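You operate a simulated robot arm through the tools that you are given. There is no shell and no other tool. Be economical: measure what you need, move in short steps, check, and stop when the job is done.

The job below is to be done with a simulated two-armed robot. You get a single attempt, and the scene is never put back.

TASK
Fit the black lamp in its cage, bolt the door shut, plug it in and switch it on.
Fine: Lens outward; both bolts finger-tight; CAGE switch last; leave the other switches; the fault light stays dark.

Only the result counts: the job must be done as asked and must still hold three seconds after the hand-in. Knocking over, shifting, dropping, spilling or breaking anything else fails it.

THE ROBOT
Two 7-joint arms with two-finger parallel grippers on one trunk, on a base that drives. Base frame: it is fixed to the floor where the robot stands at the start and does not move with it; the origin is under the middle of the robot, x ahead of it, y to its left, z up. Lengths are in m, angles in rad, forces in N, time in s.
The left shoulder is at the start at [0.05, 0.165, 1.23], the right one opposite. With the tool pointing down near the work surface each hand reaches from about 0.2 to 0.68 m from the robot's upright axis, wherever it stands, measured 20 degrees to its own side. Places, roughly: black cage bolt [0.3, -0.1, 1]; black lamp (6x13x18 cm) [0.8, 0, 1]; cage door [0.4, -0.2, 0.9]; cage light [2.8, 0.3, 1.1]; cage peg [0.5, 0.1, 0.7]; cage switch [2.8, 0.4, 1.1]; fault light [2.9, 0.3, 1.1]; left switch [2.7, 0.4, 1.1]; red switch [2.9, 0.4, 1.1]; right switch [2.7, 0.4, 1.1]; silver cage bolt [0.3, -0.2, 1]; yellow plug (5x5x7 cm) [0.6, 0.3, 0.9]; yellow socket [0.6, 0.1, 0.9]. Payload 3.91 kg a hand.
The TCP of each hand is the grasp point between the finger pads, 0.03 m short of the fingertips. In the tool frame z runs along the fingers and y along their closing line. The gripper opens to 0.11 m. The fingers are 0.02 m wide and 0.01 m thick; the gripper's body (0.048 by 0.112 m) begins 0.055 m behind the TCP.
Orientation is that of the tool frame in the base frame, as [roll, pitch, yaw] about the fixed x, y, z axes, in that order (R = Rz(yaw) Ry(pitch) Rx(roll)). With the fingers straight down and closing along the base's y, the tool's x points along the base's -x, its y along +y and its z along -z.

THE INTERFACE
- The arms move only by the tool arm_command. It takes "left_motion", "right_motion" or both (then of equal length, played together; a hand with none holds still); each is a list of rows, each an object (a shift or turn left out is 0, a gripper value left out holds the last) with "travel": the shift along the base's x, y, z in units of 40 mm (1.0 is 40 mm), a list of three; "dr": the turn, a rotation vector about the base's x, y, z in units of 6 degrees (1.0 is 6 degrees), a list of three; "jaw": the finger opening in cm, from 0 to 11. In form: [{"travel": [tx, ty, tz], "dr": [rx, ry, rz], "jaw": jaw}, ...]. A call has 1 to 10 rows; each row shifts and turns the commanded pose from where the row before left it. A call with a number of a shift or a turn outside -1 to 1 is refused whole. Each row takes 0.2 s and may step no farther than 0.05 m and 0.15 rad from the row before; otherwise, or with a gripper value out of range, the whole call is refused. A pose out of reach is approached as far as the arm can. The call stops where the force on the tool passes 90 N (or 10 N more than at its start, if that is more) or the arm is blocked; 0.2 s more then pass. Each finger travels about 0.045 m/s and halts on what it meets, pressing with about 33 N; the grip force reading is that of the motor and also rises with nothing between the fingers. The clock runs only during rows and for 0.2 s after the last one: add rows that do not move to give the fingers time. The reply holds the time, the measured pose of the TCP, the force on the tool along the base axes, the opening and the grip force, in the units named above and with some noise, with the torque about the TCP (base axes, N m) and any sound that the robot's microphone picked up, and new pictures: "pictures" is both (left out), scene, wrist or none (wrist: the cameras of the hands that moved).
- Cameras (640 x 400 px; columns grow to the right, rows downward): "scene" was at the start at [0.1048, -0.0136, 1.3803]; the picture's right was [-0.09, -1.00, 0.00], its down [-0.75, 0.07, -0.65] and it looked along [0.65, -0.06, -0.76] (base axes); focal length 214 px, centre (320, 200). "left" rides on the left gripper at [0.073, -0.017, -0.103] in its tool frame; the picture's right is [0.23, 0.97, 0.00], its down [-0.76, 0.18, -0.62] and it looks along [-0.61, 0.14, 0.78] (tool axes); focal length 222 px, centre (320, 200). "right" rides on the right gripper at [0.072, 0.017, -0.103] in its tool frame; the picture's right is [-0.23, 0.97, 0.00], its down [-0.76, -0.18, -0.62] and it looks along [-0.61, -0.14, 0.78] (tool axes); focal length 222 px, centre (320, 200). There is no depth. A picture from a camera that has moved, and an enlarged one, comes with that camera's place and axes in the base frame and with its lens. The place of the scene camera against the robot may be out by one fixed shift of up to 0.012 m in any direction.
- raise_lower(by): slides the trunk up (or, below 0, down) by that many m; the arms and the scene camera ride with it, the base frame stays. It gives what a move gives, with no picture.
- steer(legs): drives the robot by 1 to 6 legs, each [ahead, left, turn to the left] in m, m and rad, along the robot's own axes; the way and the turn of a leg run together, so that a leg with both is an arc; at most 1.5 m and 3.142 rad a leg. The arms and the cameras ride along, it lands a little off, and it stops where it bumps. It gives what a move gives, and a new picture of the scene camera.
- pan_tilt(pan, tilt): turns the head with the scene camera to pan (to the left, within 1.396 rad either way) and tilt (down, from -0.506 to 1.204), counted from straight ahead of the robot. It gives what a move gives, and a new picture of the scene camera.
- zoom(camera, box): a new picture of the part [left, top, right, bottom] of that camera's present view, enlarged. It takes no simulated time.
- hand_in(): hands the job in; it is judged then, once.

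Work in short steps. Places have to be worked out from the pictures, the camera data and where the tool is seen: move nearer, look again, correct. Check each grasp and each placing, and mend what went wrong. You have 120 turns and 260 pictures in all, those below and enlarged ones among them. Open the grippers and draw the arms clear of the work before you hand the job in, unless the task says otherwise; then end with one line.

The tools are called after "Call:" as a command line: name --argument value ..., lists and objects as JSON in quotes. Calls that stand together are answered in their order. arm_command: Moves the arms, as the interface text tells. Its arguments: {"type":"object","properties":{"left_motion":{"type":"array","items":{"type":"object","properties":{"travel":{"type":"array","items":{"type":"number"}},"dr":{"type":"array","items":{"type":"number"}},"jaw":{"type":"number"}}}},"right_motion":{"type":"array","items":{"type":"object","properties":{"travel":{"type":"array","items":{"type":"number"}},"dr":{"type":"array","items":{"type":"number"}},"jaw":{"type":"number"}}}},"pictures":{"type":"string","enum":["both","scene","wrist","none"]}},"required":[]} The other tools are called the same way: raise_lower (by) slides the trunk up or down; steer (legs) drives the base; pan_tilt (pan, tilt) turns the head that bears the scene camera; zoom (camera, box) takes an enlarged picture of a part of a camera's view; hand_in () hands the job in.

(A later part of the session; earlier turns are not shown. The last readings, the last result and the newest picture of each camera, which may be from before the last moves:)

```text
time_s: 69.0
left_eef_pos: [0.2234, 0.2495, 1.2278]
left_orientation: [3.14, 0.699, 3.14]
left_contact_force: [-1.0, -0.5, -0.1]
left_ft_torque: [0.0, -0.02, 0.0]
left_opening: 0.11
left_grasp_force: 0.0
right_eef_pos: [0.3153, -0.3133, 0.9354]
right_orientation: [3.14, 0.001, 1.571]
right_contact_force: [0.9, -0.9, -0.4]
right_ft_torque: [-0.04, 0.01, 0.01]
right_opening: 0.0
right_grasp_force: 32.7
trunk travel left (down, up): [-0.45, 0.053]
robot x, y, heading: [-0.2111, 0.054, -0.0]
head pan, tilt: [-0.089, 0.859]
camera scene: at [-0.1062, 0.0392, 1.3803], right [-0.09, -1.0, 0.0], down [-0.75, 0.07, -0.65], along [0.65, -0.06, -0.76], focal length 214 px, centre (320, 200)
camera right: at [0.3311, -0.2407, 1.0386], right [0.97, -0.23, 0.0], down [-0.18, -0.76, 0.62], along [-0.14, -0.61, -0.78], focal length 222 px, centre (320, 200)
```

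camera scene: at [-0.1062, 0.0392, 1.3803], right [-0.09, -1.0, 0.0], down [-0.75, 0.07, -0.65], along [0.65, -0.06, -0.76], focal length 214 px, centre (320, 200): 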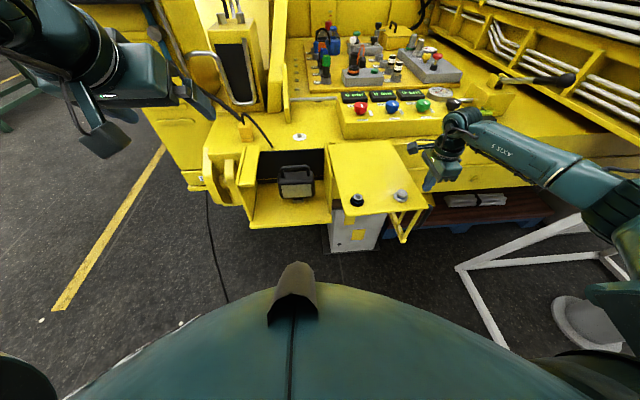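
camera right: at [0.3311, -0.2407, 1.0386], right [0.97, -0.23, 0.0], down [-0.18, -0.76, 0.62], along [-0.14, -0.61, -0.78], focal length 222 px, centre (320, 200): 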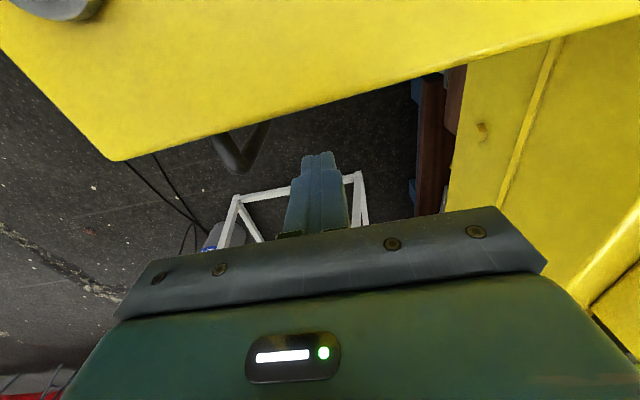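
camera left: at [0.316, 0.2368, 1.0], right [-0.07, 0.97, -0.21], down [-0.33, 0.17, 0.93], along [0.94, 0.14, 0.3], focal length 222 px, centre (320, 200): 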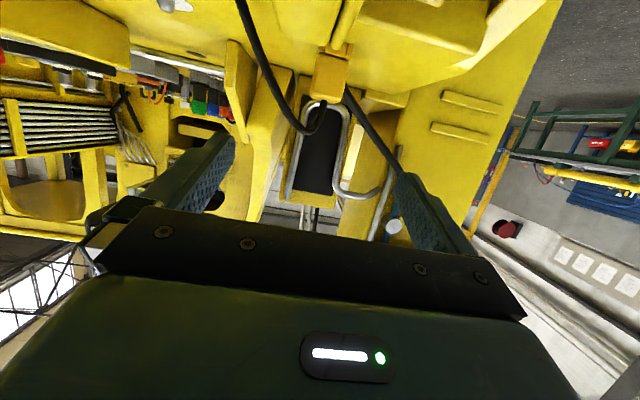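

Now approach to contact and push the first ~24° of the arc.

Call:
arm_command --right_motion '[{"travel": [0, 0.6, 0]}, {"travel": [0, 0.35, 0]}, {"travel": [-0.57, 0.59, 0]}, {"travel": [-0.5, 0.645, 0]}, {"travel": [-0.43, 0.69, 0]}, {"travel": [-0.36, 0.735, 0]}, {}]' --pictures "both"

```text
time_s: 70.6
left_eef_pos: [0.2238, 0.2503, 1.228]
left_orientation: [3.14, 0.699, 3.137]
left_contact_force: [-0.5, 0.4, -0.9]
left_ft_torque: [0.02, 0.0, -0.03]
left_opening: 0.1099
left_grasp_force: 0.1
right_eef_pos: [0.2411, -0.169, 0.9345]
right_orientation: [3.14, 0.0, 1.571]
right_contact_force: [1.6, 0.5, 0.5]
right_ft_torque: [0.0, -0.01, 0.01]
right_opening: 0.0001
right_grasp_force: 32.9
trunk travel left (down, up): [-0.45, 0.053]
robot x, y, heading: [-0.2122, 0.0531, 0.001]
head pan, tilt: [-0.089, 0.859]
camera scene: at [-0.1061, 0.0389, 1.3802], right [-0.09, -1.0, 0.0], down [-0.75, 0.07, -0.65], along [0.65, -0.06, -0.76], focal length 214 px, centre (320, 200)
camera right: at [0.2561, -0.0957, 1.0381], right [0.97, -0.23, 0.0], down [-0.18, -0.76, 0.62], along [-0.14, -0.61, -0.78], focal length 222 px, centre (320, 200)
```

scene: 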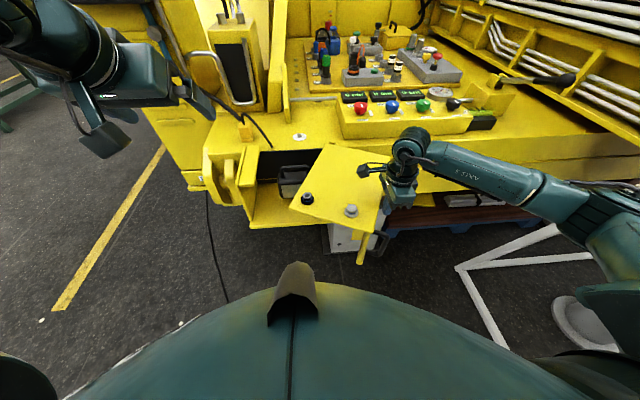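
right: 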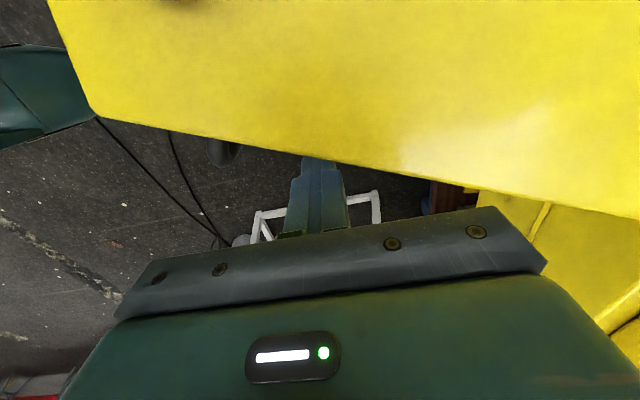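

The door swings freely with the fist. Continue the arc.

Call:
arm_command --right_motion '[{"travel": [-0.28, 0.77, 0]}, {"travel": [-0.195, 0.79, 0]}, {"travel": [-0.11, 0.81, 0]}, {"travel": [-0.03, 0.815, 0]}, {"travel": [0.06, 0.815, 0]}, {}]' --pictures "both"

```text
time_s: 72.0
left_eef_pos: [0.2241, 0.2494, 1.2259]
left_orientation: [3.138, 0.697, 3.137]
left_contact_force: [-0.3, -0.7, 0.0]
left_ft_torque: [0.0, -0.02, 0.02]
left_opening: 0.11
left_grasp_force: 0.0
right_eef_pos: [0.2191, -0.008, 0.9355]
right_orientation: [3.139, 0.0, 1.571]
right_contact_force: [1.1, -0.5, -0.4]
right_ft_torque: [0.04, -0.01, 0.0]
right_opening: 0.0001
right_grasp_force: 33.0
trunk travel left (down, up): [-0.45, 0.053]
robot x, y, heading: [-0.212, 0.0542, 0.002]
head pan, tilt: [-0.089, 0.859]
camera scene: at [-0.1063, 0.0387, 1.3803], right [-0.09, -1.0, 0.0], down [-0.75, 0.07, -0.65], along [0.65, -0.06, -0.76], focal length 214 px, centre (320, 200)
camera right: at [0.2346, 0.0647, 1.0384], right [0.97, -0.23, 0.0], down [-0.18, -0.76, 0.62], along [-0.14, -0.61, -0.78], focal length 222 px, centre (320, 200)
```

scene: 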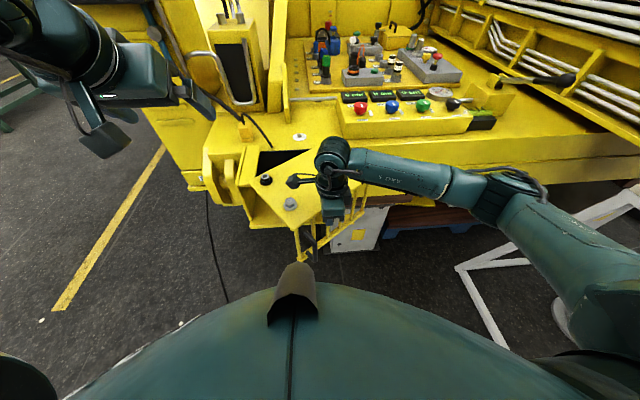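
right: 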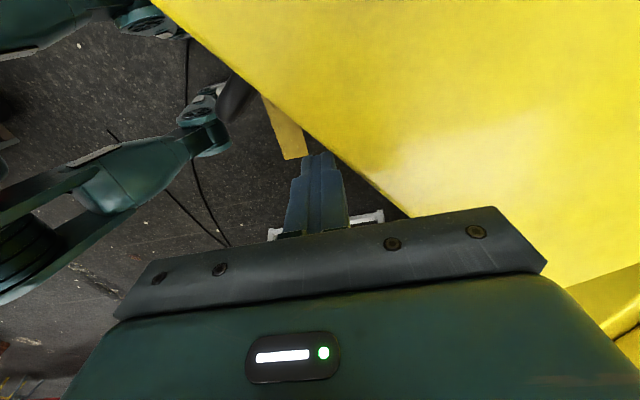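

Call:
arm_command --right_motion '[{"travel": [0.14, 0.8, 0]}, {"travel": [0.225, 0.785, 0]}, {"travel": [0.31, 0.76, 0]}, {"travel": [0.38, 0.72, 0]}, {}]' --pictures "scene"

Call:
zoom --camera "scene" --box '[190, 110, 390, 270]'

```text
time_s: 73.2
left_eef_pos: [0.2231, 0.2497, 1.2273]
left_orientation: [3.137, 0.698, 3.138]
left_contact_force: [0.4, 0.0, -0.6]
left_ft_torque: [-0.03, 0.0, -0.01]
left_opening: 0.1099
left_grasp_force: 0.1
right_eef_pos: [0.2606, 0.1143, 0.9352]
right_orientation: [3.14, 0.001, 1.571]
right_contact_force: [0.6, -0.3, -0.3]
right_ft_torque: [-0.01, -0.01, -0.01]
right_opening: 0.0
right_grasp_force: 33.0
trunk travel left (down, up): [-0.45, 0.053]
robot x, y, heading: [-0.21, 0.0538, 0.003]
head pan, tilt: [-0.089, 0.859]
camera scene: at [-0.1062, 0.0388, 1.3803], right [-0.09, -1.0, 0.0], down [-0.75, 0.07, -0.65], along [0.65, -0.06, -0.76], focal length 214 px, centre (320, 200)
```

scene: 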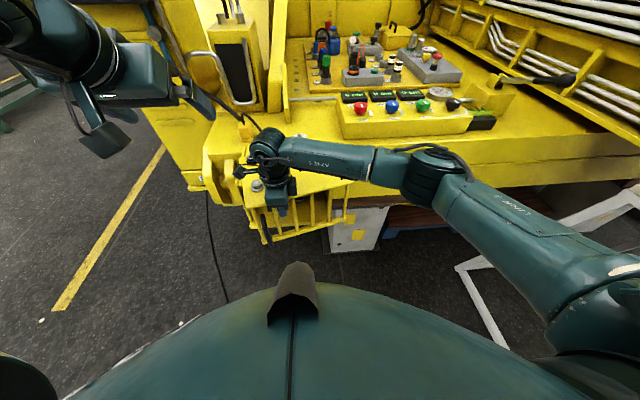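

```text
2.50 times, centred on (290, 190) of scene
camera zoom: at [-0.1062, 0.0388, 1.3803], right [-0.09, -1.0, 0.0], down [-0.75, 0.07, -0.65], along [0.65, -0.06, -0.76], focal length 536 px, centre (395, 225)
```

zoom: 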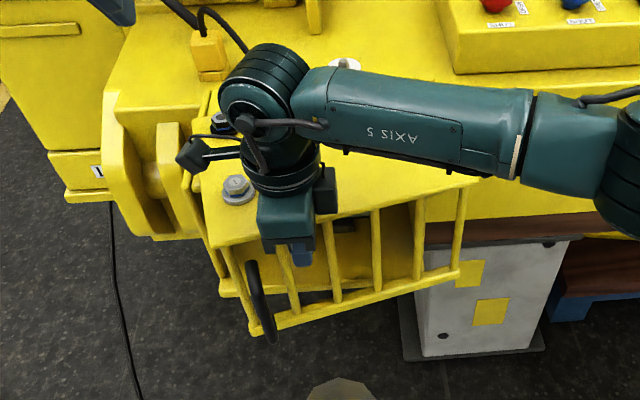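

Nearly closed (~12° left). Push the last bit slowly and watch the force.

Call:
arm_command --right_motion '[{"travel": [0.3, 0.4, 0]}, {"travel": [0.3, 0.3, 0]}, {"travel": [0.3, 0.3, 0]}, {"travel": [0.2, 0, 0]}, {"travel": [0.15, 0, 0]}, {"travel": [0.15, 0, 0]}, {}]' --pictures "none"

Call:
zoom --camera "scene" --box '[190, 110, 390, 270]'

```text
time_s: 74.8
left_eef_pos: [0.2227, 0.2488, 1.227]
left_orientation: [3.138, 0.7, 3.137]
left_contact_force: [-0.1, 0.1, -0.1]
left_ft_torque: [0.01, -0.03, 0.01]
left_opening: 0.11
left_grasp_force: 0.0
right_eef_pos: [0.313, 0.155, 0.9359]
right_orientation: [-3.141, 0.0, 1.573]
right_contact_force: [-17.5, -5.5, -2.8]
right_ft_torque: [0.09, -0.12, -0.24]
right_opening: 0.0
right_grasp_force: 32.5
trunk travel left (down, up): [-0.45, 0.053]
robot x, y, heading: [-0.2114, 0.0508, -0.002]
head pan, tilt: [-0.089, 0.859]
```

```text
2.50 times, centred on (290, 190) of scene
camera zoom: at [-0.1081, 0.0385, 1.3803], right [-0.09, -1.0, 0.0], down [-0.75, 0.07, -0.65], along [0.65, -0.06, -0.76], focal length 536 px, centre (395, 225)
```

zoom: 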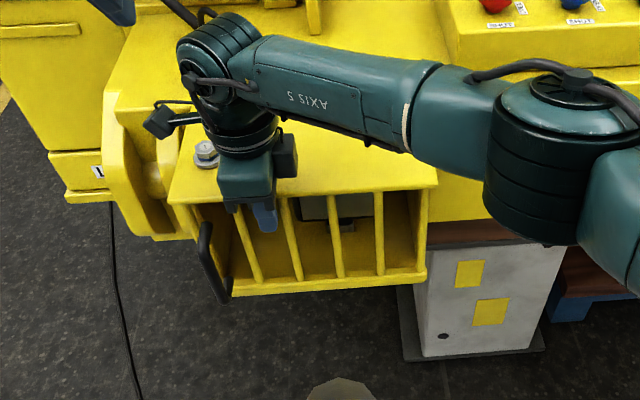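

Door is home against its stop. I withdraw the fist and look at the bolts.

Call:
arm_command --right_motion '[{"travel": [-0.8, 0, 0]}, {"travel": [-0.5, 0, 0.5]}, {"travel": [0, 0, 1]}, {"travel": [0, 0, 1]}, {"travel": [0, 0, 1]}, {"travel": [0, 0, 1]}, {"travel": [0, -0.8, 0]}, {"travel": [0, -0.9, 0]}, {"travel": [0, -0.9, 0]}, {}]' --pictures "scene"

Call:
zoom --camera "scene" --box '[190, 110, 350, 250]'

```text
time_s: 77.0
left_eef_pos: [0.2233, 0.2513, 1.2265]
left_orientation: [3.139, 0.698, 3.14]
left_contact_force: [0.1, 0.4, 0.5]
left_ft_torque: [-0.02, -0.02, -0.01]
left_opening: 0.11
left_grasp_force: 0.1
right_eef_pos: [0.2655, 0.0506, 1.1167]
right_orientation: [3.14, 0.0, 1.573]
right_contact_force: [0.3, -0.1, -0.1]
right_ft_torque: [-0.02, -0.01, 0.01]
right_opening: 0.0
right_grasp_force: 32.9
trunk travel left (down, up): [-0.45, 0.053]
robot x, y, heading: [-0.2071, 0.0511, -0.001]
head pan, tilt: [-0.089, 0.859]
camera scene: at [-0.1062, 0.0399, 1.3803], right [-0.09, -1.0, 0.0], down [-0.75, 0.07, -0.65], along [0.65, -0.06, -0.76], focal length 214 px, centre (320, 200)
```

scene: 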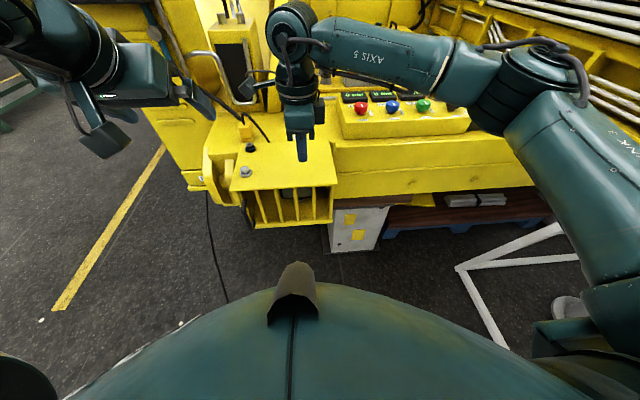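

```text
2.86 times, centred on (270, 180) of scene
camera zoom: at [-0.1062, 0.0399, 1.3803], right [-0.09, -1.0, 0.0], down [-0.75, 0.07, -0.65], along [0.65, -0.06, -0.76], focal length 613 px, centre (463, 257)
```

zoom: 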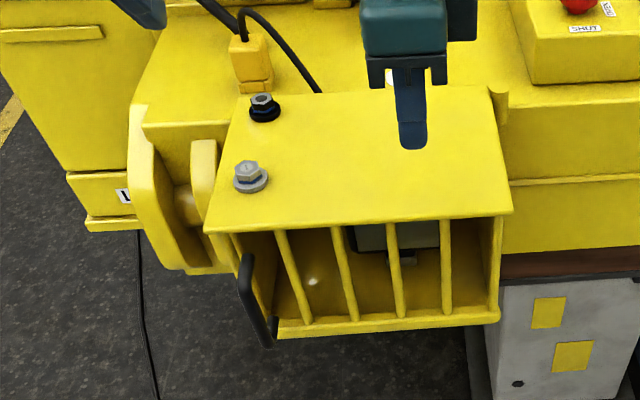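

Door closed cleanly. I drive 0.2 m ahead and straighten the left hand downwards above the silver bolt.

Call:
steer --legs '[[0.2, 0, 0]]'

Call:
arm_command --left_motion '[{"dr": [0, 1, 0], "travel": [-0.2, 0, 0]}, {"dr": [0, 1, 0], "travel": [-0.2, 0, 0]}, {"dr": [0, 1, 0], "travel": [-0.2, -0.1, 0]}, {"dr": [0, 1, 0], "travel": [-0.2, -0.2, 0]}, {"dr": [0, 1, 0], "travel": [-0.2, -0.2, 0]}, {"dr": [0, 1, 0], "travel": [-0.2, -0.2, 0]}, {"dr": [0, 0.67, 0], "travel": [0, 0, 0]}, {}]' --pictures "wrist"

```text
time_s: 78.6
left_eef_pos: [0.4219, 0.2506, 1.2265]
left_orientation: [3.141, 0.698, 3.138]
left_contact_force: [0.1, -0.6, 1.3]
left_ft_torque: [0.0, 0.03, 0.0]
left_opening: 0.1097
left_grasp_force: 0.0
right_eef_pos: [0.4643, 0.0501, 1.1153]
right_orientation: [3.141, 0.0, 1.571]
right_contact_force: [-0.3, -0.1, 0.9]
right_ft_torque: [0.0, 0.03, 0.0]
right_opening: 0.0002
right_grasp_force: 33.0
trunk travel left (down, up): [-0.45, 0.053]
robot x, y, heading: [-0.0087, 0.0519, 0.002]
head pan, tilt: [-0.089, 0.859]
camera scene: at [0.0929, 0.0391, 1.3802], right [-0.09, -1.0, 0.0], down [-0.75, 0.07, -0.65], along [0.65, -0.06, -0.76], focal length 214 px, centre (320, 200)
```

scene: 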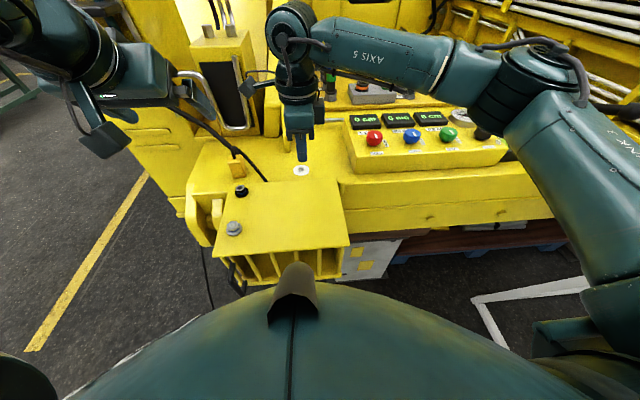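

```text
time_s: 80.4
left_eef_pos: [0.3734, 0.2216, 1.2279]
left_orientation: [3.14, -0.001, 3.14]
left_contact_force: [0.1, 0.1, -1.3]
left_ft_torque: [0.01, -0.03, 0.0]
left_opening: 0.1102
left_grasp_force: 0.2
right_eef_pos: [0.4632, 0.0506, 1.1161]
right_orientation: [3.14, 0.001, 1.571]
right_contact_force: [-0.9, 0.5, 1.1]
right_ft_torque: [0.0, 0.03, -0.02]
right_opening: 0.0
right_grasp_force: 32.8
trunk travel left (down, up): [-0.45, 0.053]
robot x, y, heading: [-0.0098, 0.0551, 0.0]
head pan, tilt: [-0.089, 0.859]
camera left: at [0.3014, 0.2056, 1.3304], right [-0.23, 0.97, 0.0], down [0.76, 0.18, 0.62], along [0.61, 0.14, -0.78], focal length 222 px, centre (320, 200)
```

left: 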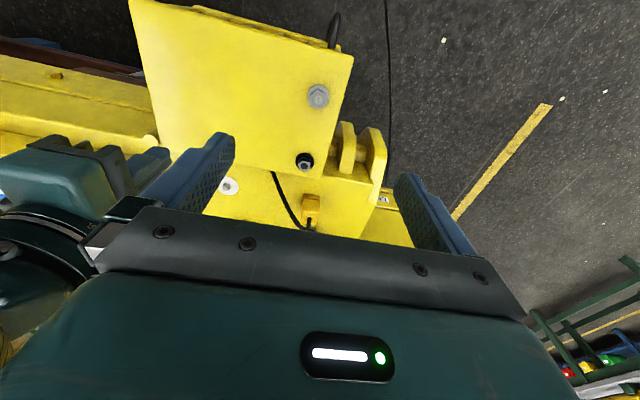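

Bolts: silver ≈(0.385,0.221), black ≈(0.498,0.223). I descend over the silver one and look closely.

Call:
arm_command --left_motion '[{"travel": [0.3, 0, -0.9], "jaw": 4}, {"travel": [0, 0, -0.9]}, {"travel": [0, 0, -0.9]}, {"travel": [0, 0, -0.9]}, {"travel": [0, 0, -0.4]}, {}, {}]' --pictures "wrist"

Call:
zoom --camera "left" --box '[240, 60, 400, 220]'

Call:
zoom --camera "scene" --box '[195, 150, 275, 260]'

```text
time_s: 82.0
left_eef_pos: [0.3862, 0.2222, 1.0662]
left_orientation: [-3.14, 0.001, 3.14]
left_contact_force: [-0.3, -1.8, 0.2]
left_ft_torque: [-0.01, 0.01, 0.02]
left_opening: 0.0401
left_grasp_force: 0.1
right_eef_pos: [0.4646, 0.052, 1.1158]
right_orientation: [3.14, -0.001, 1.573]
right_contact_force: [-0.2, -0.3, 0.1]
right_ft_torque: [0.05, -0.01, 0.01]
right_opening: 0.0
right_grasp_force: 33.1
trunk travel left (down, up): [-0.45, 0.053]
robot x, y, heading: [-0.0115, 0.0526, -0.003]
head pan, tilt: [-0.089, 0.859]
camera left: at [0.3136, 0.2054, 1.1694], right [-0.23, 0.97, 0.0], down [0.76, 0.18, 0.62], along [0.61, 0.14, -0.78], focal length 222 px, centre (320, 200)
```

left: 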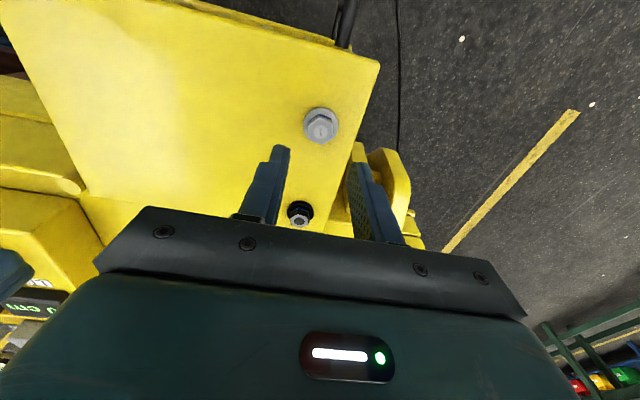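

```text
2.50 times, centred on (320, 140) of left
camera zoom: at [0.3136, 0.2054, 1.1694], right [-0.23, 0.97, 0.0], down [0.76, 0.18, 0.62], along [0.61, 0.14, -0.78], focal length 555 px, centre (320, 350)
```

zoom: 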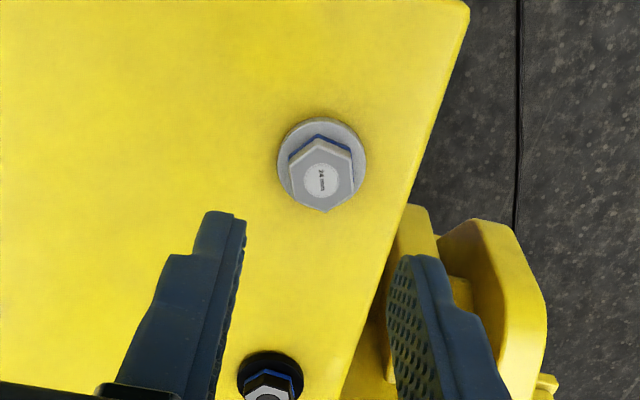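

```text
3.64 times, centred on (235, 205) of scene
camera zoom: at [0.0922, 0.0391, 1.3802], right [-0.09, -1.0, 0.0], down [-0.75, 0.07, -0.65], along [0.65, -0.06, -0.76], focal length 780 px, centre (629, 182)
```

zoom: 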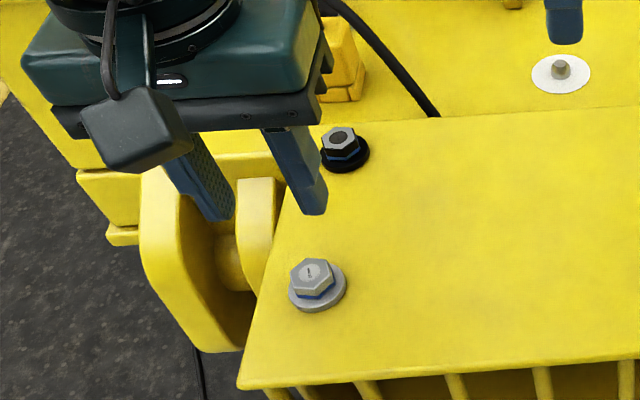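

Head top ≈0.99 at (0.381,0.221), 24 mm hex, with a blue loose gap. I test how far the left wrist can yaw positive at this spot.

Call:
arm_command --left_motion '[{"travel": [-0.1, 0, 0], "dr": [0, 0, 1]}, {"dr": [0, 0, 1]}, {"dr": [0, 0, 1]}, {"dr": [0, 0, 1]}, {"dr": [0, 0, 1]}, {"dr": [0, 0, 1]}, {"dr": [0, 0, 1]}, {"dr": [0, 0, 1]}, {"dr": [0, 0, 1]}, {"dr": [0, 0, 1]}]' --pictures "none"

Call:
arm_command --left_motion '[{"dr": [0, 0, 1]}, {"dr": [0, 0, 1]}, {"dr": [0, 0, 1]}, {"dr": [0, 0, 1]}, {"dr": [0, 0, 1]}, {"dr": [0, 0, 1]}, {"dr": [0, 0, 1]}, {"dr": [0, 0, 1]}, {"dr": [0, 0, 1]}, {"dr": [0, 0, 1]}]' --pictures "wrist"

```text
time_s: 84.2
left_eef_pos: [0.3812, 0.2229, 1.0664]
left_orientation: [3.141, 0.0, -2.095]
left_contact_force: [-0.6, 1.5, 0.4]
left_ft_torque: [-0.01, -0.03, 0.03]
left_opening: 0.04
left_grasp_force: 0.1
right_eef_pos: [0.4629, 0.0504, 1.115]
right_orientation: [3.14, 0.0, 1.572]
right_contact_force: [-0.1, -1.0, -1.0]
right_ft_torque: [-0.03, 0.04, 0.0]
right_opening: 0.0
right_grasp_force: 33.4
trunk travel left (down, up): [-0.45, 0.053]
robot x, y, heading: [-0.0135, 0.0551, -0.001]
head pan, tilt: [-0.089, 0.859]
```

```text
time_s: 86.4
left_eef_pos: [0.3825, 0.2219, 1.0682]
left_orientation: [3.141, 0.0, -1.046]
left_contact_force: [0.1, 0.5, 0.0]
left_ft_torque: [0.02, 0.01, 0.01]
left_opening: 0.04
left_grasp_force: 0.2
right_eef_pos: [0.4626, 0.0509, 1.1153]
right_orientation: [3.14, 0.001, 1.572]
right_contact_force: [-0.1, 0.2, -0.4]
right_ft_torque: [0.01, -0.04, 0.0]
right_opening: 0.0
right_grasp_force: 33.2
trunk travel left (down, up): [-0.45, 0.053]
robot x, y, heading: [-0.0134, 0.0519, 0.005]
head pan, tilt: [-0.089, 0.859]
camera left: at [0.4332, 0.1686, 1.1706], right [-0.73, -0.68, 0.0], down [-0.53, 0.57, 0.62], along [-0.43, 0.45, -0.78], focal length 222 px, centre (320, 200)
```

left: 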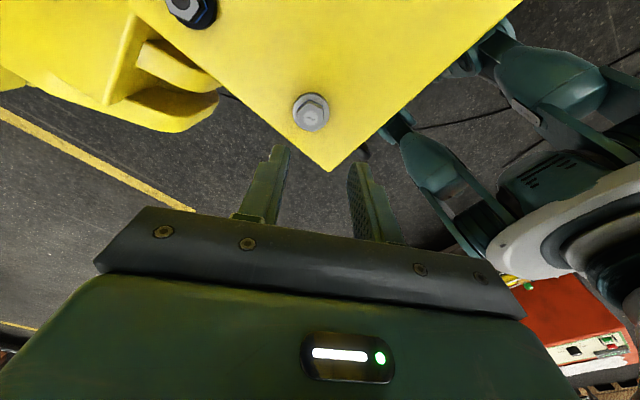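

Triangulating the two hand views gives the head at (0.392, 0.222, ≈0.96). Can yaw +120°. I shift and lower partway, then look.

Call:
arm_command --left_motion '[{"travel": [0.25, 0, -0.5]}, {"travel": [0, 0, -0.5]}, {"travel": [0, 0, -0.4]}, {}]' --pictures "wrist"

Call:
zoom --camera "left" --box '[240, 80, 400, 240]'

Call:
zoom --camera "scene" --box '[190, 170, 280, 260]'

```text
time_s: 87.4
left_eef_pos: [0.3918, 0.2226, 1.0116]
left_orientation: [3.141, 0.0, -1.048]
left_contact_force: [0.0, -0.5, 0.2]
left_ft_torque: [-0.04, -0.02, -0.01]
left_opening: 0.0399
left_grasp_force: 0.2
right_eef_pos: [0.4617, 0.0517, 1.1157]
right_orientation: [3.139, 0.0, 1.572]
right_contact_force: [-0.7, -0.1, -0.2]
right_ft_torque: [0.02, -0.01, 0.03]
right_opening: 0.0002
right_grasp_force: 33.0
trunk travel left (down, up): [-0.45, 0.053]
robot x, y, heading: [-0.0096, 0.0536, -0.002]
head pan, tilt: [-0.089, 0.859]
camera left: at [0.443, 0.1687, 1.1143], right [-0.73, -0.68, 0.0], down [-0.53, 0.57, 0.62], along [-0.43, 0.46, -0.78], focal length 222 px, centre (320, 200)
```

left: 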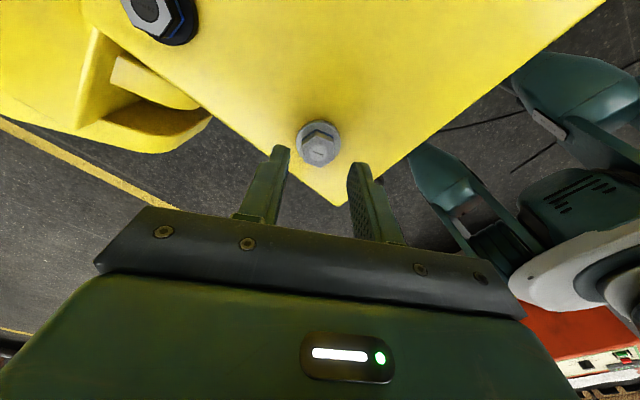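

```text
2.50 times, centred on (320, 160) of left
camera zoom: at [0.443, 0.1687, 1.1143], right [-0.73, -0.68, 0.0], down [-0.53, 0.57, 0.62], along [-0.43, 0.46, -0.78], focal length 555 px, centre (320, 300)
```

zoom: 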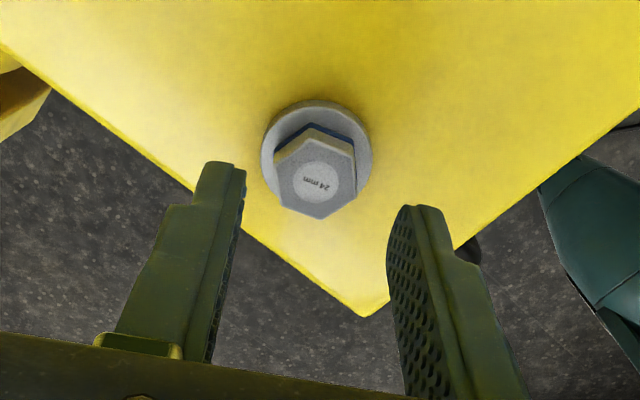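

```text
4.44 times, centred on (235, 215) of scene
camera zoom: at [0.0921, 0.0391, 1.3803], right [-0.09, -1.0, 0.0], down [-0.75, 0.07, -0.65], along [0.65, -0.06, -0.76], focal length 953 px, centre (698, 133)
```

zoom: 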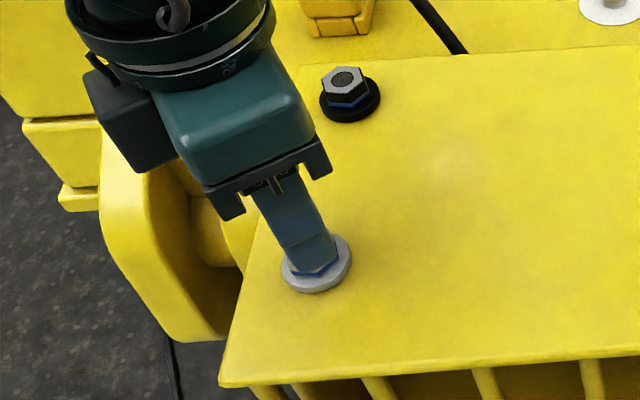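

Alignment is good and hex flats face the fingers. Lower further carefully.

Call:
arm_command --left_motion '[{"travel": [0, 0.04, -0.3]}, {"travel": [0, 0, -0.3]}, {"travel": [0, 0, -0.2]}, {}]' --pictures "wrist"

Call:
zoom --camera "left" --box '[260, 100, 380, 220]'

```text
time_s: 88.4
left_eef_pos: [0.3902, 0.2238, 0.9785]
left_orientation: [3.141, -0.001, -1.048]
left_contact_force: [-0.2, -0.1, 0.2]
left_ft_torque: [0.01, 0.01, -0.02]
left_opening: 0.0401
left_grasp_force: 0.1
right_eef_pos: [0.4629, 0.0501, 1.1154]
right_orientation: [3.139, -0.001, 1.572]
right_contact_force: [-0.1, 0.1, -0.2]
right_ft_torque: [0.01, 0.0, -0.03]
right_opening: 0.0
right_grasp_force: 33.2
trunk travel left (down, up): [-0.45, 0.053]
robot x, y, heading: [-0.0107, 0.0525, 0.0]
head pan, tilt: [-0.089, 0.859]
camera left: at [0.4428, 0.1697, 1.0821], right [-0.73, -0.68, 0.0], down [-0.53, 0.57, 0.62], along [-0.43, 0.46, -0.78], focal length 222 px, centre (320, 200)
```

left: 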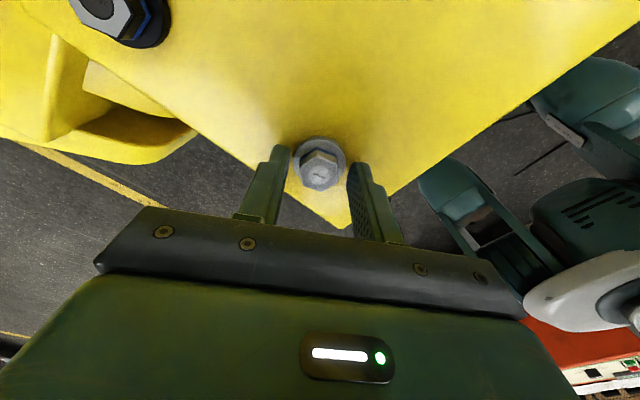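

```text
3.33 times, centred on (320, 160) of left
camera zoom: at [0.4428, 0.1697, 1.0821], right [-0.73, -0.68, 0.0], down [-0.53, 0.57, 0.62], along [-0.43, 0.46, -0.78], focal length 740 px, centre (320, 333)
```

zoom: 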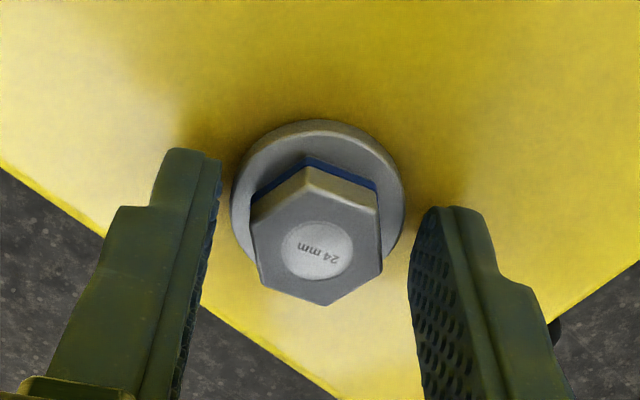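

Head centre (0.3935, 0.2233), top 0.9645. Small correction and close.

Call:
arm_command --left_motion '[{"travel": [0.08, 0, -0.08]}, {"jaw": 2}, {"jaw": 0}, {}, {}]' --pictures "wrist"

```text
time_s: 89.6
left_eef_pos: [0.3937, 0.2225, 0.9757]
left_orientation: [3.14, 0.001, -1.052]
left_contact_force: [-13.2, -6.0, -2.3]
left_ft_torque: [-0.26, 0.45, 0.04]
left_opening: 0.0345
left_grasp_force: 45.3
right_eef_pos: [0.4612, 0.0503, 1.1163]
right_orientation: [3.139, 0.0, 1.572]
right_contact_force: [-0.3, 0.0, 0.3]
right_ft_torque: [0.01, 0.01, -0.02]
right_opening: 0.0
right_grasp_force: 32.6
trunk travel left (down, up): [-0.45, 0.053]
robot x, y, heading: [-0.0169, 0.0537, 0.004]
head pan, tilt: [-0.089, 0.859]
camera left: at [0.4444, 0.1686, 1.0793], right [-0.73, -0.68, 0.0], down [-0.53, 0.57, 0.62], along [-0.43, 0.46, -0.78], focal length 222 px, centre (320, 200)
```

left: 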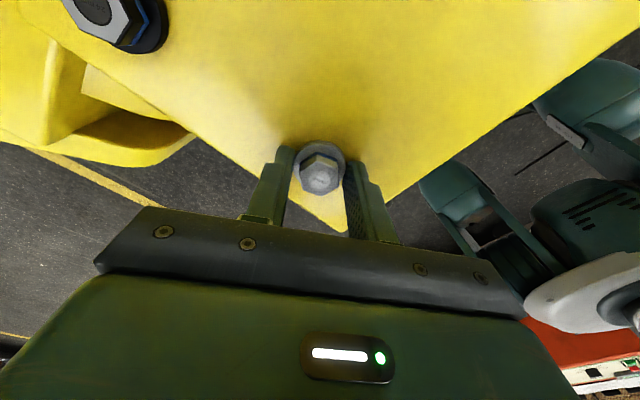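

It clamped the 36 mm flange. Open, rise 7 mm to take the hex head only.

Call:
arm_command --left_motion '[{"jaw": 4}, {}, {"travel": [-0.03, -0.02, 0.18]}, {"jaw": 2}, {"jaw": 0}, {}, {}]' --pictures "wrist"

Call:
zoom --camera "left" --box '[260, 100, 380, 220]'

```text
time_s: 91.2
left_eef_pos: [0.3916, 0.223, 0.984]
left_orientation: [3.141, -0.001, -1.049]
left_contact_force: [-5.4, -4.3, 1.2]
left_ft_torque: [-0.05, 0.01, 0.05]
left_opening: 0.0261
left_grasp_force: 44.7
right_eef_pos: [0.4635, 0.0495, 1.1158]
right_orientation: [3.141, 0.001, 1.571]
right_contact_force: [-0.4, -0.3, -0.8]
right_ft_torque: [-0.01, -0.03, -0.03]
right_opening: 0.0
right_grasp_force: 32.9
trunk travel left (down, up): [-0.45, 0.053]
robot x, y, heading: [-0.0134, 0.0531, -0.002]
head pan, tilt: [-0.089, 0.859]
camera left: at [0.4441, 0.1686, 1.0869], right [-0.73, -0.68, 0.0], down [-0.53, 0.57, 0.62], along [-0.43, 0.46, -0.78], focal length 222 px, centre (320, 200)
```

left: 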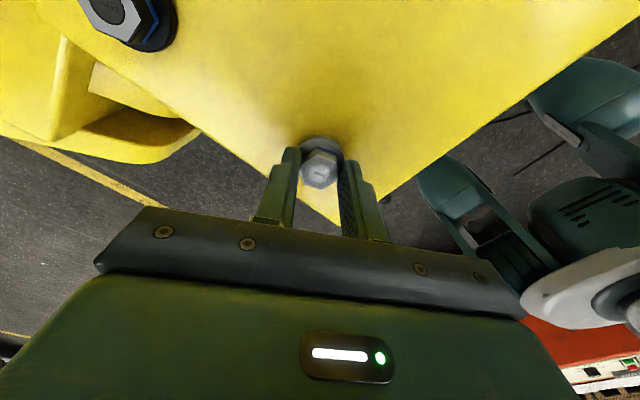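

```text
3.33 times, centred on (320, 160) of left
camera zoom: at [0.4441, 0.1686, 1.0869], right [-0.73, -0.68, 0.0], down [-0.53, 0.57, 0.62], along [-0.43, 0.46, -0.78], focal length 740 px, centre (320, 333)
```

zoom: 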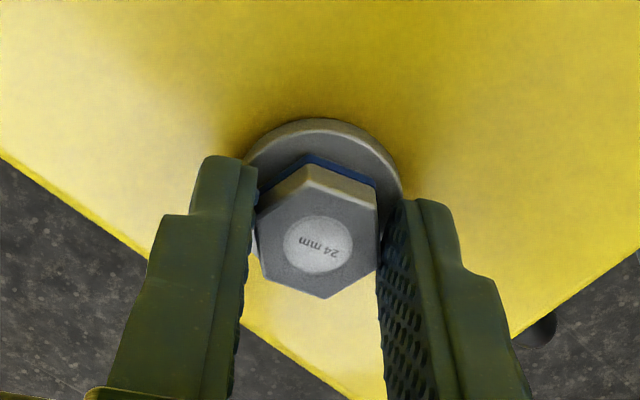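

Gripping the hex (26 mm). Turn clockwise and watch the torque.

Call:
arm_command --left_motion '[{"dr": [0, 0, -1]}, {"dr": [0, 0, -1]}, {"dr": [0, 0, -1]}, {"dr": [0, 0, -1]}, {"dr": [0, 0, -1]}, {"dr": [0, 0, -1]}, {"dr": [0, 0, -1]}, {"dr": [0, 0, -1]}, {"dr": [0, 0, -1]}, {"dr": [0, 0, -1]}]' --pictures "wrist"

Call:
zoom --camera "left" --box '[260, 100, 380, 220]'

```text
time_s: 93.4
left_eef_pos: [0.3913, 0.2219, 0.9829]
left_orientation: [3.138, 0.001, -2.099]
left_contact_force: [-19.0, -4.2, -11.7]
left_ft_torque: [0.16, 0.08, 0.02]
left_opening: 0.0261
left_grasp_force: 45.3
right_eef_pos: [0.4626, 0.0505, 1.1165]
right_orientation: [3.138, 0.0, 1.573]
right_contact_force: [-0.6, -0.4, -0.8]
right_ft_torque: [-0.01, 0.0, 0.02]
right_opening: 0.0001
right_grasp_force: 32.7
trunk travel left (down, up): [-0.45, 0.053]
robot x, y, heading: [-0.0136, 0.0509, -0.002]
head pan, tilt: [-0.089, 0.859]
camera left: at [0.3704, 0.1518, 1.0861], right [-0.96, 0.3, 0.0], down [0.23, 0.75, 0.62], along [0.18, 0.6, -0.78], focal length 222 px, centre (320, 200)
```

left: 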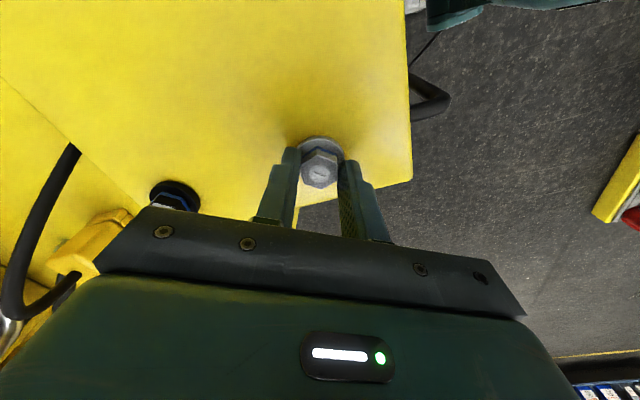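

```text
3.33 times, centred on (320, 160) of left
camera zoom: at [0.3704, 0.1518, 1.0861], right [-0.96, 0.3, 0.0], down [0.23, 0.75, 0.62], along [0.18, 0.6, -0.78], focal length 740 px, centre (320, 333)
```

zoom: 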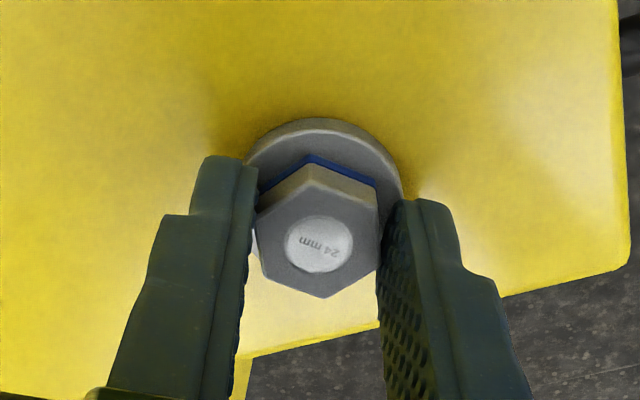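

The bolt turns with the hand, no tightening torque yet. Keep turning, following slightly.

Call:
arm_command --left_motion '[{"travel": [-0.05, -0.01, -0.02], "dr": [0, 0, -1]}, {"dr": [0, 0, -1]}, {"dr": [0, 0, -1]}, {"dr": [0, 0, -1]}, {"travel": [0, 0, -0.01], "dr": [0, 0, -1]}, {"dr": [0, 0, -1]}, {"dr": [0, 0, -1]}, {"dr": [0, 0, -1]}, {"dr": [0, 0, -1]}, {"dr": [0, 0, -1]}]' --pictures "none"

Call:
arm_command --left_motion '[{"travel": [0, 0, -0.01], "dr": [0, 0, -1]}, {"dr": [0, 0, -1]}, {"dr": [0, 0, -1]}, {"dr": [0, 0, -1]}, {"dr": [0, 0, -1]}, {"dr": [0, 0, -1]}, {"dr": [0, 0, -1]}]' --pictures "wrist"

Call:
zoom --camera "left" --box '[260, 100, 380, 220]'

```text
time_s: 95.6
left_eef_pos: [0.3902, 0.2227, 0.983]
left_orientation: [3.139, 0.0, 3.139]
left_contact_force: [-14.0, 8.9, -2.4]
left_ft_torque: [0.07, 0.37, 0.02]
left_opening: 0.0263
left_grasp_force: 45.1
right_eef_pos: [0.4623, 0.0509, 1.1157]
right_orientation: [3.138, 0.0, 1.572]
right_contact_force: [-0.2, -0.8, 0.3]
right_ft_torque: [0.0, 0.0, 0.02]
right_opening: 0.0004
right_grasp_force: 33.3
trunk travel left (down, up): [-0.45, 0.053]
robot x, y, heading: [-0.0167, 0.0552, 0.001]
head pan, tilt: [-0.089, 0.859]
```

```text
time_s: 97.2
left_eef_pos: [0.3903, 0.2259, 0.9817]
left_orientation: [3.139, 0.001, 2.406]
left_contact_force: [-7.7, 16.8, -3.2]
left_ft_torque: [0.2, 0.08, 0.06]
left_opening: 0.0263
left_grasp_force: 44.9
right_eef_pos: [0.4634, 0.0511, 1.1154]
right_orientation: [3.141, 0.002, 1.573]
right_contact_force: [0.5, -0.5, -0.3]
right_ft_torque: [-0.04, 0.05, 0.02]
right_opening: 0.0
right_grasp_force: 33.0
trunk travel left (down, up): [-0.45, 0.053]
robot x, y, heading: [-0.0126, 0.0525, -0.0]
head pan, tilt: [-0.089, 0.859]
camera left: at [0.3265, 0.2611, 1.0848], right [0.49, 0.87, 0.0], down [0.68, -0.38, 0.62], along [0.55, -0.3, -0.78], focal length 222 px, centre (320, 200)
```

left: 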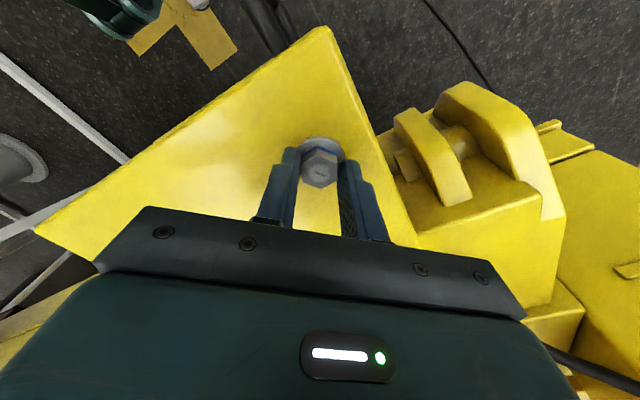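

```text
3.33 times, centred on (320, 160) of left
camera zoom: at [0.3265, 0.2611, 1.0848], right [0.49, 0.87, 0.0], down [0.68, -0.38, 0.62], along [0.55, -0.3, -0.78], focal length 740 px, centre (320, 333)
```

zoom: 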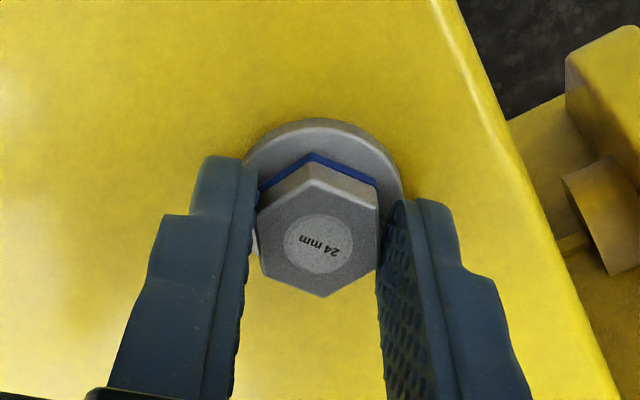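

162° turned without resistance; the gap persists. I finish to -60°, release, wind back 180°, regrip, and turn again.

Call:
arm_command --left_motion '[{"dr": [0, 0, -1]}, {"dr": [0, 0, -1]}, {"dr": [0, 0, -1]}, {"jaw": 4}, {}, {"dr": [0, 0, 1]}, {"dr": [0, 0, 1]}, {"dr": [0, 0, 1]}, {"dr": [0, 0, 1]}, {"dr": [0, 0, 1]}]' --pictures "none"

Call:
arm_command --left_motion '[{"dr": [0, 0, 1]}, {"dr": [0, 0, 1]}, {"dr": [0, 0, 1]}, {"dr": [0, 0, 1]}, {"dr": [0, 0, 1]}, {"dr": [0, 0, 1]}, {"dr": [0, 0, 1]}, {"dr": [0, 0, 1]}, {"dr": [0, 0, 1]}, {"dr": [0, 0, 1]}]' --pictures "none"

Call:
arm_command --left_motion '[{"dr": [0, 0, 1]}, {"dr": [0, 0, 1]}, {"dr": [0, 0, 1]}, {"dr": [0, 0, 1]}, {"dr": [0, 0, 1]}, {"dr": [0, 0, 1]}, {"dr": [0, 0, 1]}, {"dr": [0, 0, 1]}, {"dr": [0, 0, 1]}, {"dr": [0, 0, 1]}]' --pictures "none"

Call:
arm_command --left_motion '[{"dr": [0, 0, 1]}, {"dr": [0, 0, 1]}, {"dr": [0, 0, 1]}, {"dr": [0, 0, 1]}, {"dr": [0, 0, 1]}, {}]' --pictures "wrist"

Call:
zoom --camera "left" --box '[260, 100, 380, 220]'

```text
time_s: 99.4
left_eef_pos: [0.3914, 0.2228, 0.982]
left_orientation: [-3.141, 0.0, 2.619]
left_contact_force: [0.1, 0.7, -0.5]
left_ft_torque: [-0.04, -0.01, -0.01]
left_opening: 0.04
left_grasp_force: 0.0
right_eef_pos: [0.4634, 0.0518, 1.1165]
right_orientation: [3.14, 0.001, 1.573]
right_contact_force: [0.3, 0.5, -0.3]
right_ft_torque: [0.0, -0.03, 0.01]
right_opening: 0.0002
right_grasp_force: 33.0
trunk travel left (down, up): [-0.45, 0.053]
robot x, y, heading: [-0.0154, 0.0518, -0.003]
head pan, tilt: [-0.089, 0.859]
```

```text
time_s: 101.6
left_eef_pos: [0.3915, 0.2225, 0.9819]
left_orientation: [-3.141, 0.0, -2.618]
left_contact_force: [0.0, 0.5, -0.8]
left_ft_torque: [0.02, 0.03, -0.01]
left_opening: 0.0401
left_grasp_force: 0.1
right_eef_pos: [0.464, 0.05, 1.1167]
right_orientation: [3.14, 0.002, 1.573]
right_contact_force: [0.1, 0.1, 0.1]
right_ft_torque: [0.0, -0.02, 0.01]
right_opening: 0.0
right_grasp_force: 32.8
trunk travel left (down, up): [-0.45, 0.053]
robot x, y, heading: [-0.0101, 0.053, -0.005]
head pan, tilt: [-0.089, 0.859]
```

```text
time_s: 103.8
left_eef_pos: [0.3916, 0.2213, 0.981]
left_orientation: [3.141, -0.001, -1.572]
left_contact_force: [-0.5, -0.1, 0.0]
left_ft_torque: [0.0, -0.01, -0.01]
left_opening: 0.0402
left_grasp_force: 0.0
right_eef_pos: [0.4622, 0.0499, 1.1159]
right_orientation: [3.14, 0.0, 1.573]
right_contact_force: [0.6, -0.7, -0.5]
right_ft_torque: [0.01, -0.02, 0.0]
right_opening: 0.0001
right_grasp_force: 33.5
trunk travel left (down, up): [-0.45, 0.053]
robot x, y, heading: [-0.0145, 0.0521, 0.001]
head pan, tilt: [-0.089, 0.859]
```

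```text
time_s: 105.2
left_eef_pos: [0.3919, 0.2221, 0.9818]
left_orientation: [3.141, 0.0, -1.047]
left_contact_force: [-0.2, 0.2, 0.1]
left_ft_torque: [0.03, 0.01, -0.02]
left_opening: 0.0399
left_grasp_force: 0.1
right_eef_pos: [0.4637, 0.051, 1.1163]
right_orientation: [3.14, 0.0, 1.573]
right_contact_force: [-0.6, 0.3, 0.1]
right_ft_torque: [0.02, 0.01, 0.01]
right_opening: 0.0
right_grasp_force: 33.0
trunk travel left (down, up): [-0.45, 0.053]
robot x, y, heading: [-0.0133, 0.054, -0.0]
head pan, tilt: [-0.089, 0.859]
camera left: at [0.443, 0.1689, 1.0849], right [-0.73, -0.68, 0.0], down [-0.53, 0.57, 0.62], along [-0.43, 0.45, -0.78], focal length 222 px, centre (320, 200)
```

left: 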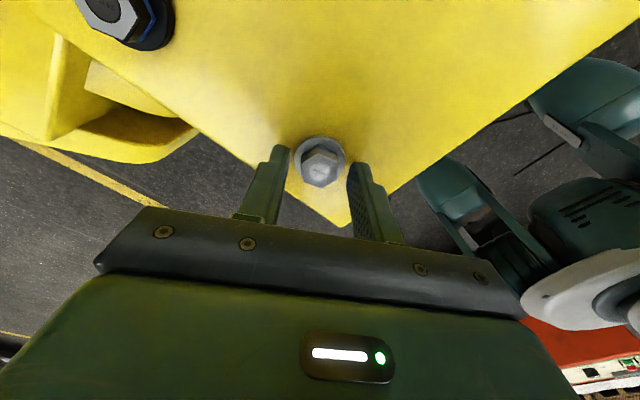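

```text
3.33 times, centred on (320, 160) of left
camera zoom: at [0.443, 0.1689, 1.0849], right [-0.73, -0.68, 0.0], down [-0.53, 0.57, 0.62], along [-0.43, 0.45, -0.78], focal length 740 px, centre (320, 333)
```

zoom: 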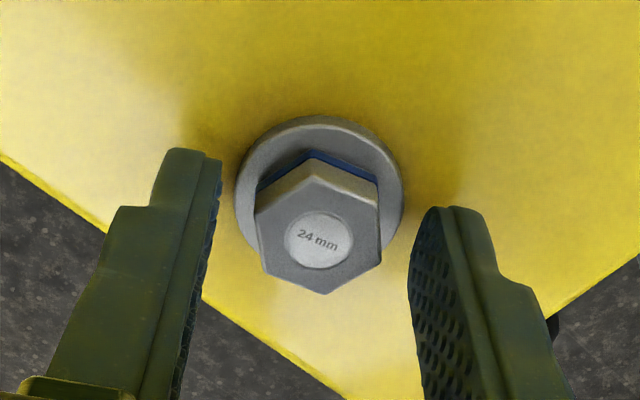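

Bolt advanced 180°. Regrip and turn another 180°.

Call:
arm_command --left_motion '[{"jaw": 0, "travel": [0.02, 0, -0.02]}, {}, {}, {"dr": [0, 0, -1]}, {"dr": [0, 0, -1]}, {"dr": [0, 0, -1]}, {"dr": [0, 0, -1]}, {"dr": [0, 0, -1]}, {"dr": [0, 0, -1]}, {"dr": [0, 0, -1]}]' --pictures "none"

Call:
arm_command --left_motion '[{"dr": [0, 0, -1]}, {"dr": [0, 0, -1]}, {"dr": [0, 0, -1]}, {"dr": [0, 0, -1]}, {"dr": [0, 0, -1]}, {"dr": [0, 0, -1]}, {"dr": [0, 0, -1]}, {"dr": [0, 0, -1]}, {"dr": [0, 0, -1]}, {"dr": [0, 0, -1]}]' --pictures "none"

Call:
arm_command --left_motion '[{"dr": [0, 0, -1]}, {"dr": [0, 0, -1]}, {"dr": [0, 0, -1]}, {"dr": [0, 0, -1]}, {"dr": [0, 0, -1]}, {"dr": [0, 0, -1]}, {"dr": [0, 0, -1]}, {"dr": [0, 0, -1]}, {"dr": [0, 0, -1]}, {"dr": [0, 0, -1]}]' --pictures "none"

Call:
zoom --camera "left" --box '[260, 100, 380, 220]'

```text
time_s: 107.4
left_eef_pos: [0.3905, 0.2215, 0.9811]
left_orientation: [3.141, 0.0, -1.787]
left_contact_force: [-4.9, -1.3, 0.0]
left_ft_torque: [-0.01, -0.02, 0.47]
left_opening: 0.0267
left_grasp_force: 44.8
right_eef_pos: [0.4622, 0.05, 1.1155]
right_orientation: [3.14, 0.002, 1.573]
right_contact_force: [0.3, 0.5, 0.1]
right_ft_torque: [-0.01, 0.02, -0.05]
right_opening: 0.0
right_grasp_force: 33.0
trunk travel left (down, up): [-0.45, 0.053]
robot x, y, heading: [-0.0121, 0.0505, -0.002]
head pan, tilt: [-0.089, 0.859]
```

```text
time_s: 109.6
left_eef_pos: [0.3921, 0.2243, 0.9819]
left_orientation: [3.14, -0.001, -2.832]
left_contact_force: [-8.8, 8.2, 0.9]
left_ft_torque: [0.13, 0.11, 0.58]
left_opening: 0.0269
left_grasp_force: 44.6
right_eef_pos: [0.4625, 0.0513, 1.1175]
right_orientation: [3.139, -0.001, 1.573]
right_contact_force: [-0.2, -0.2, -0.7]
right_ft_torque: [0.0, 0.02, -0.02]
right_opening: 0.0003
right_grasp_force: 32.9
trunk travel left (down, up): [-0.45, 0.053]
robot x, y, heading: [-0.0096, 0.0539, 0.002]
head pan, tilt: [-0.089, 0.859]
```

```text
time_s: 111.8
left_eef_pos: [0.3916, 0.2221, 0.9808]
left_orientation: [-3.141, 0.002, 2.405]
left_contact_force: [1.3, 4.7, -0.9]
left_ft_torque: [0.15, -0.11, 0.58]
left_opening: 0.0266
left_grasp_force: 45.4
right_eef_pos: [0.463, 0.0508, 1.115]
right_orientation: [3.14, 0.001, 1.573]
right_contact_force: [0.9, 0.2, -0.1]
right_ft_torque: [0.02, 0.02, 0.05]
right_opening: 0.0001
right_grasp_force: 32.7
trunk travel left (down, up): [-0.45, 0.053]
robot x, y, heading: [-0.0154, 0.0532, 0.0]
head pan, tilt: [-0.089, 0.859]
```

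```text
3.33 times, centred on (320, 160) of left
camera zoom: at [0.3278, 0.2588, 1.084], right [0.49, 0.87, 0.0], down [0.68, -0.38, 0.62], along [0.55, -0.3, -0.78], focal length 740 px, centre (320, 333)
```

zoom: 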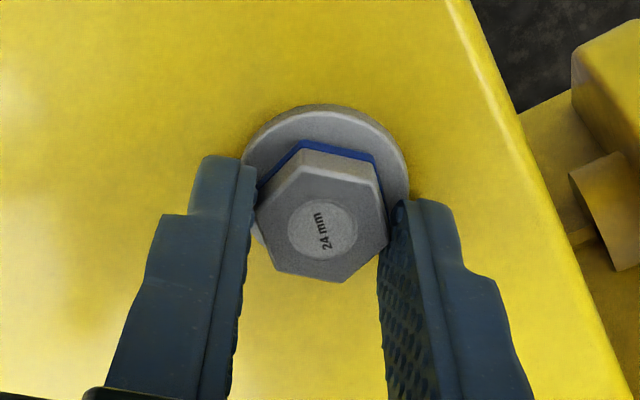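

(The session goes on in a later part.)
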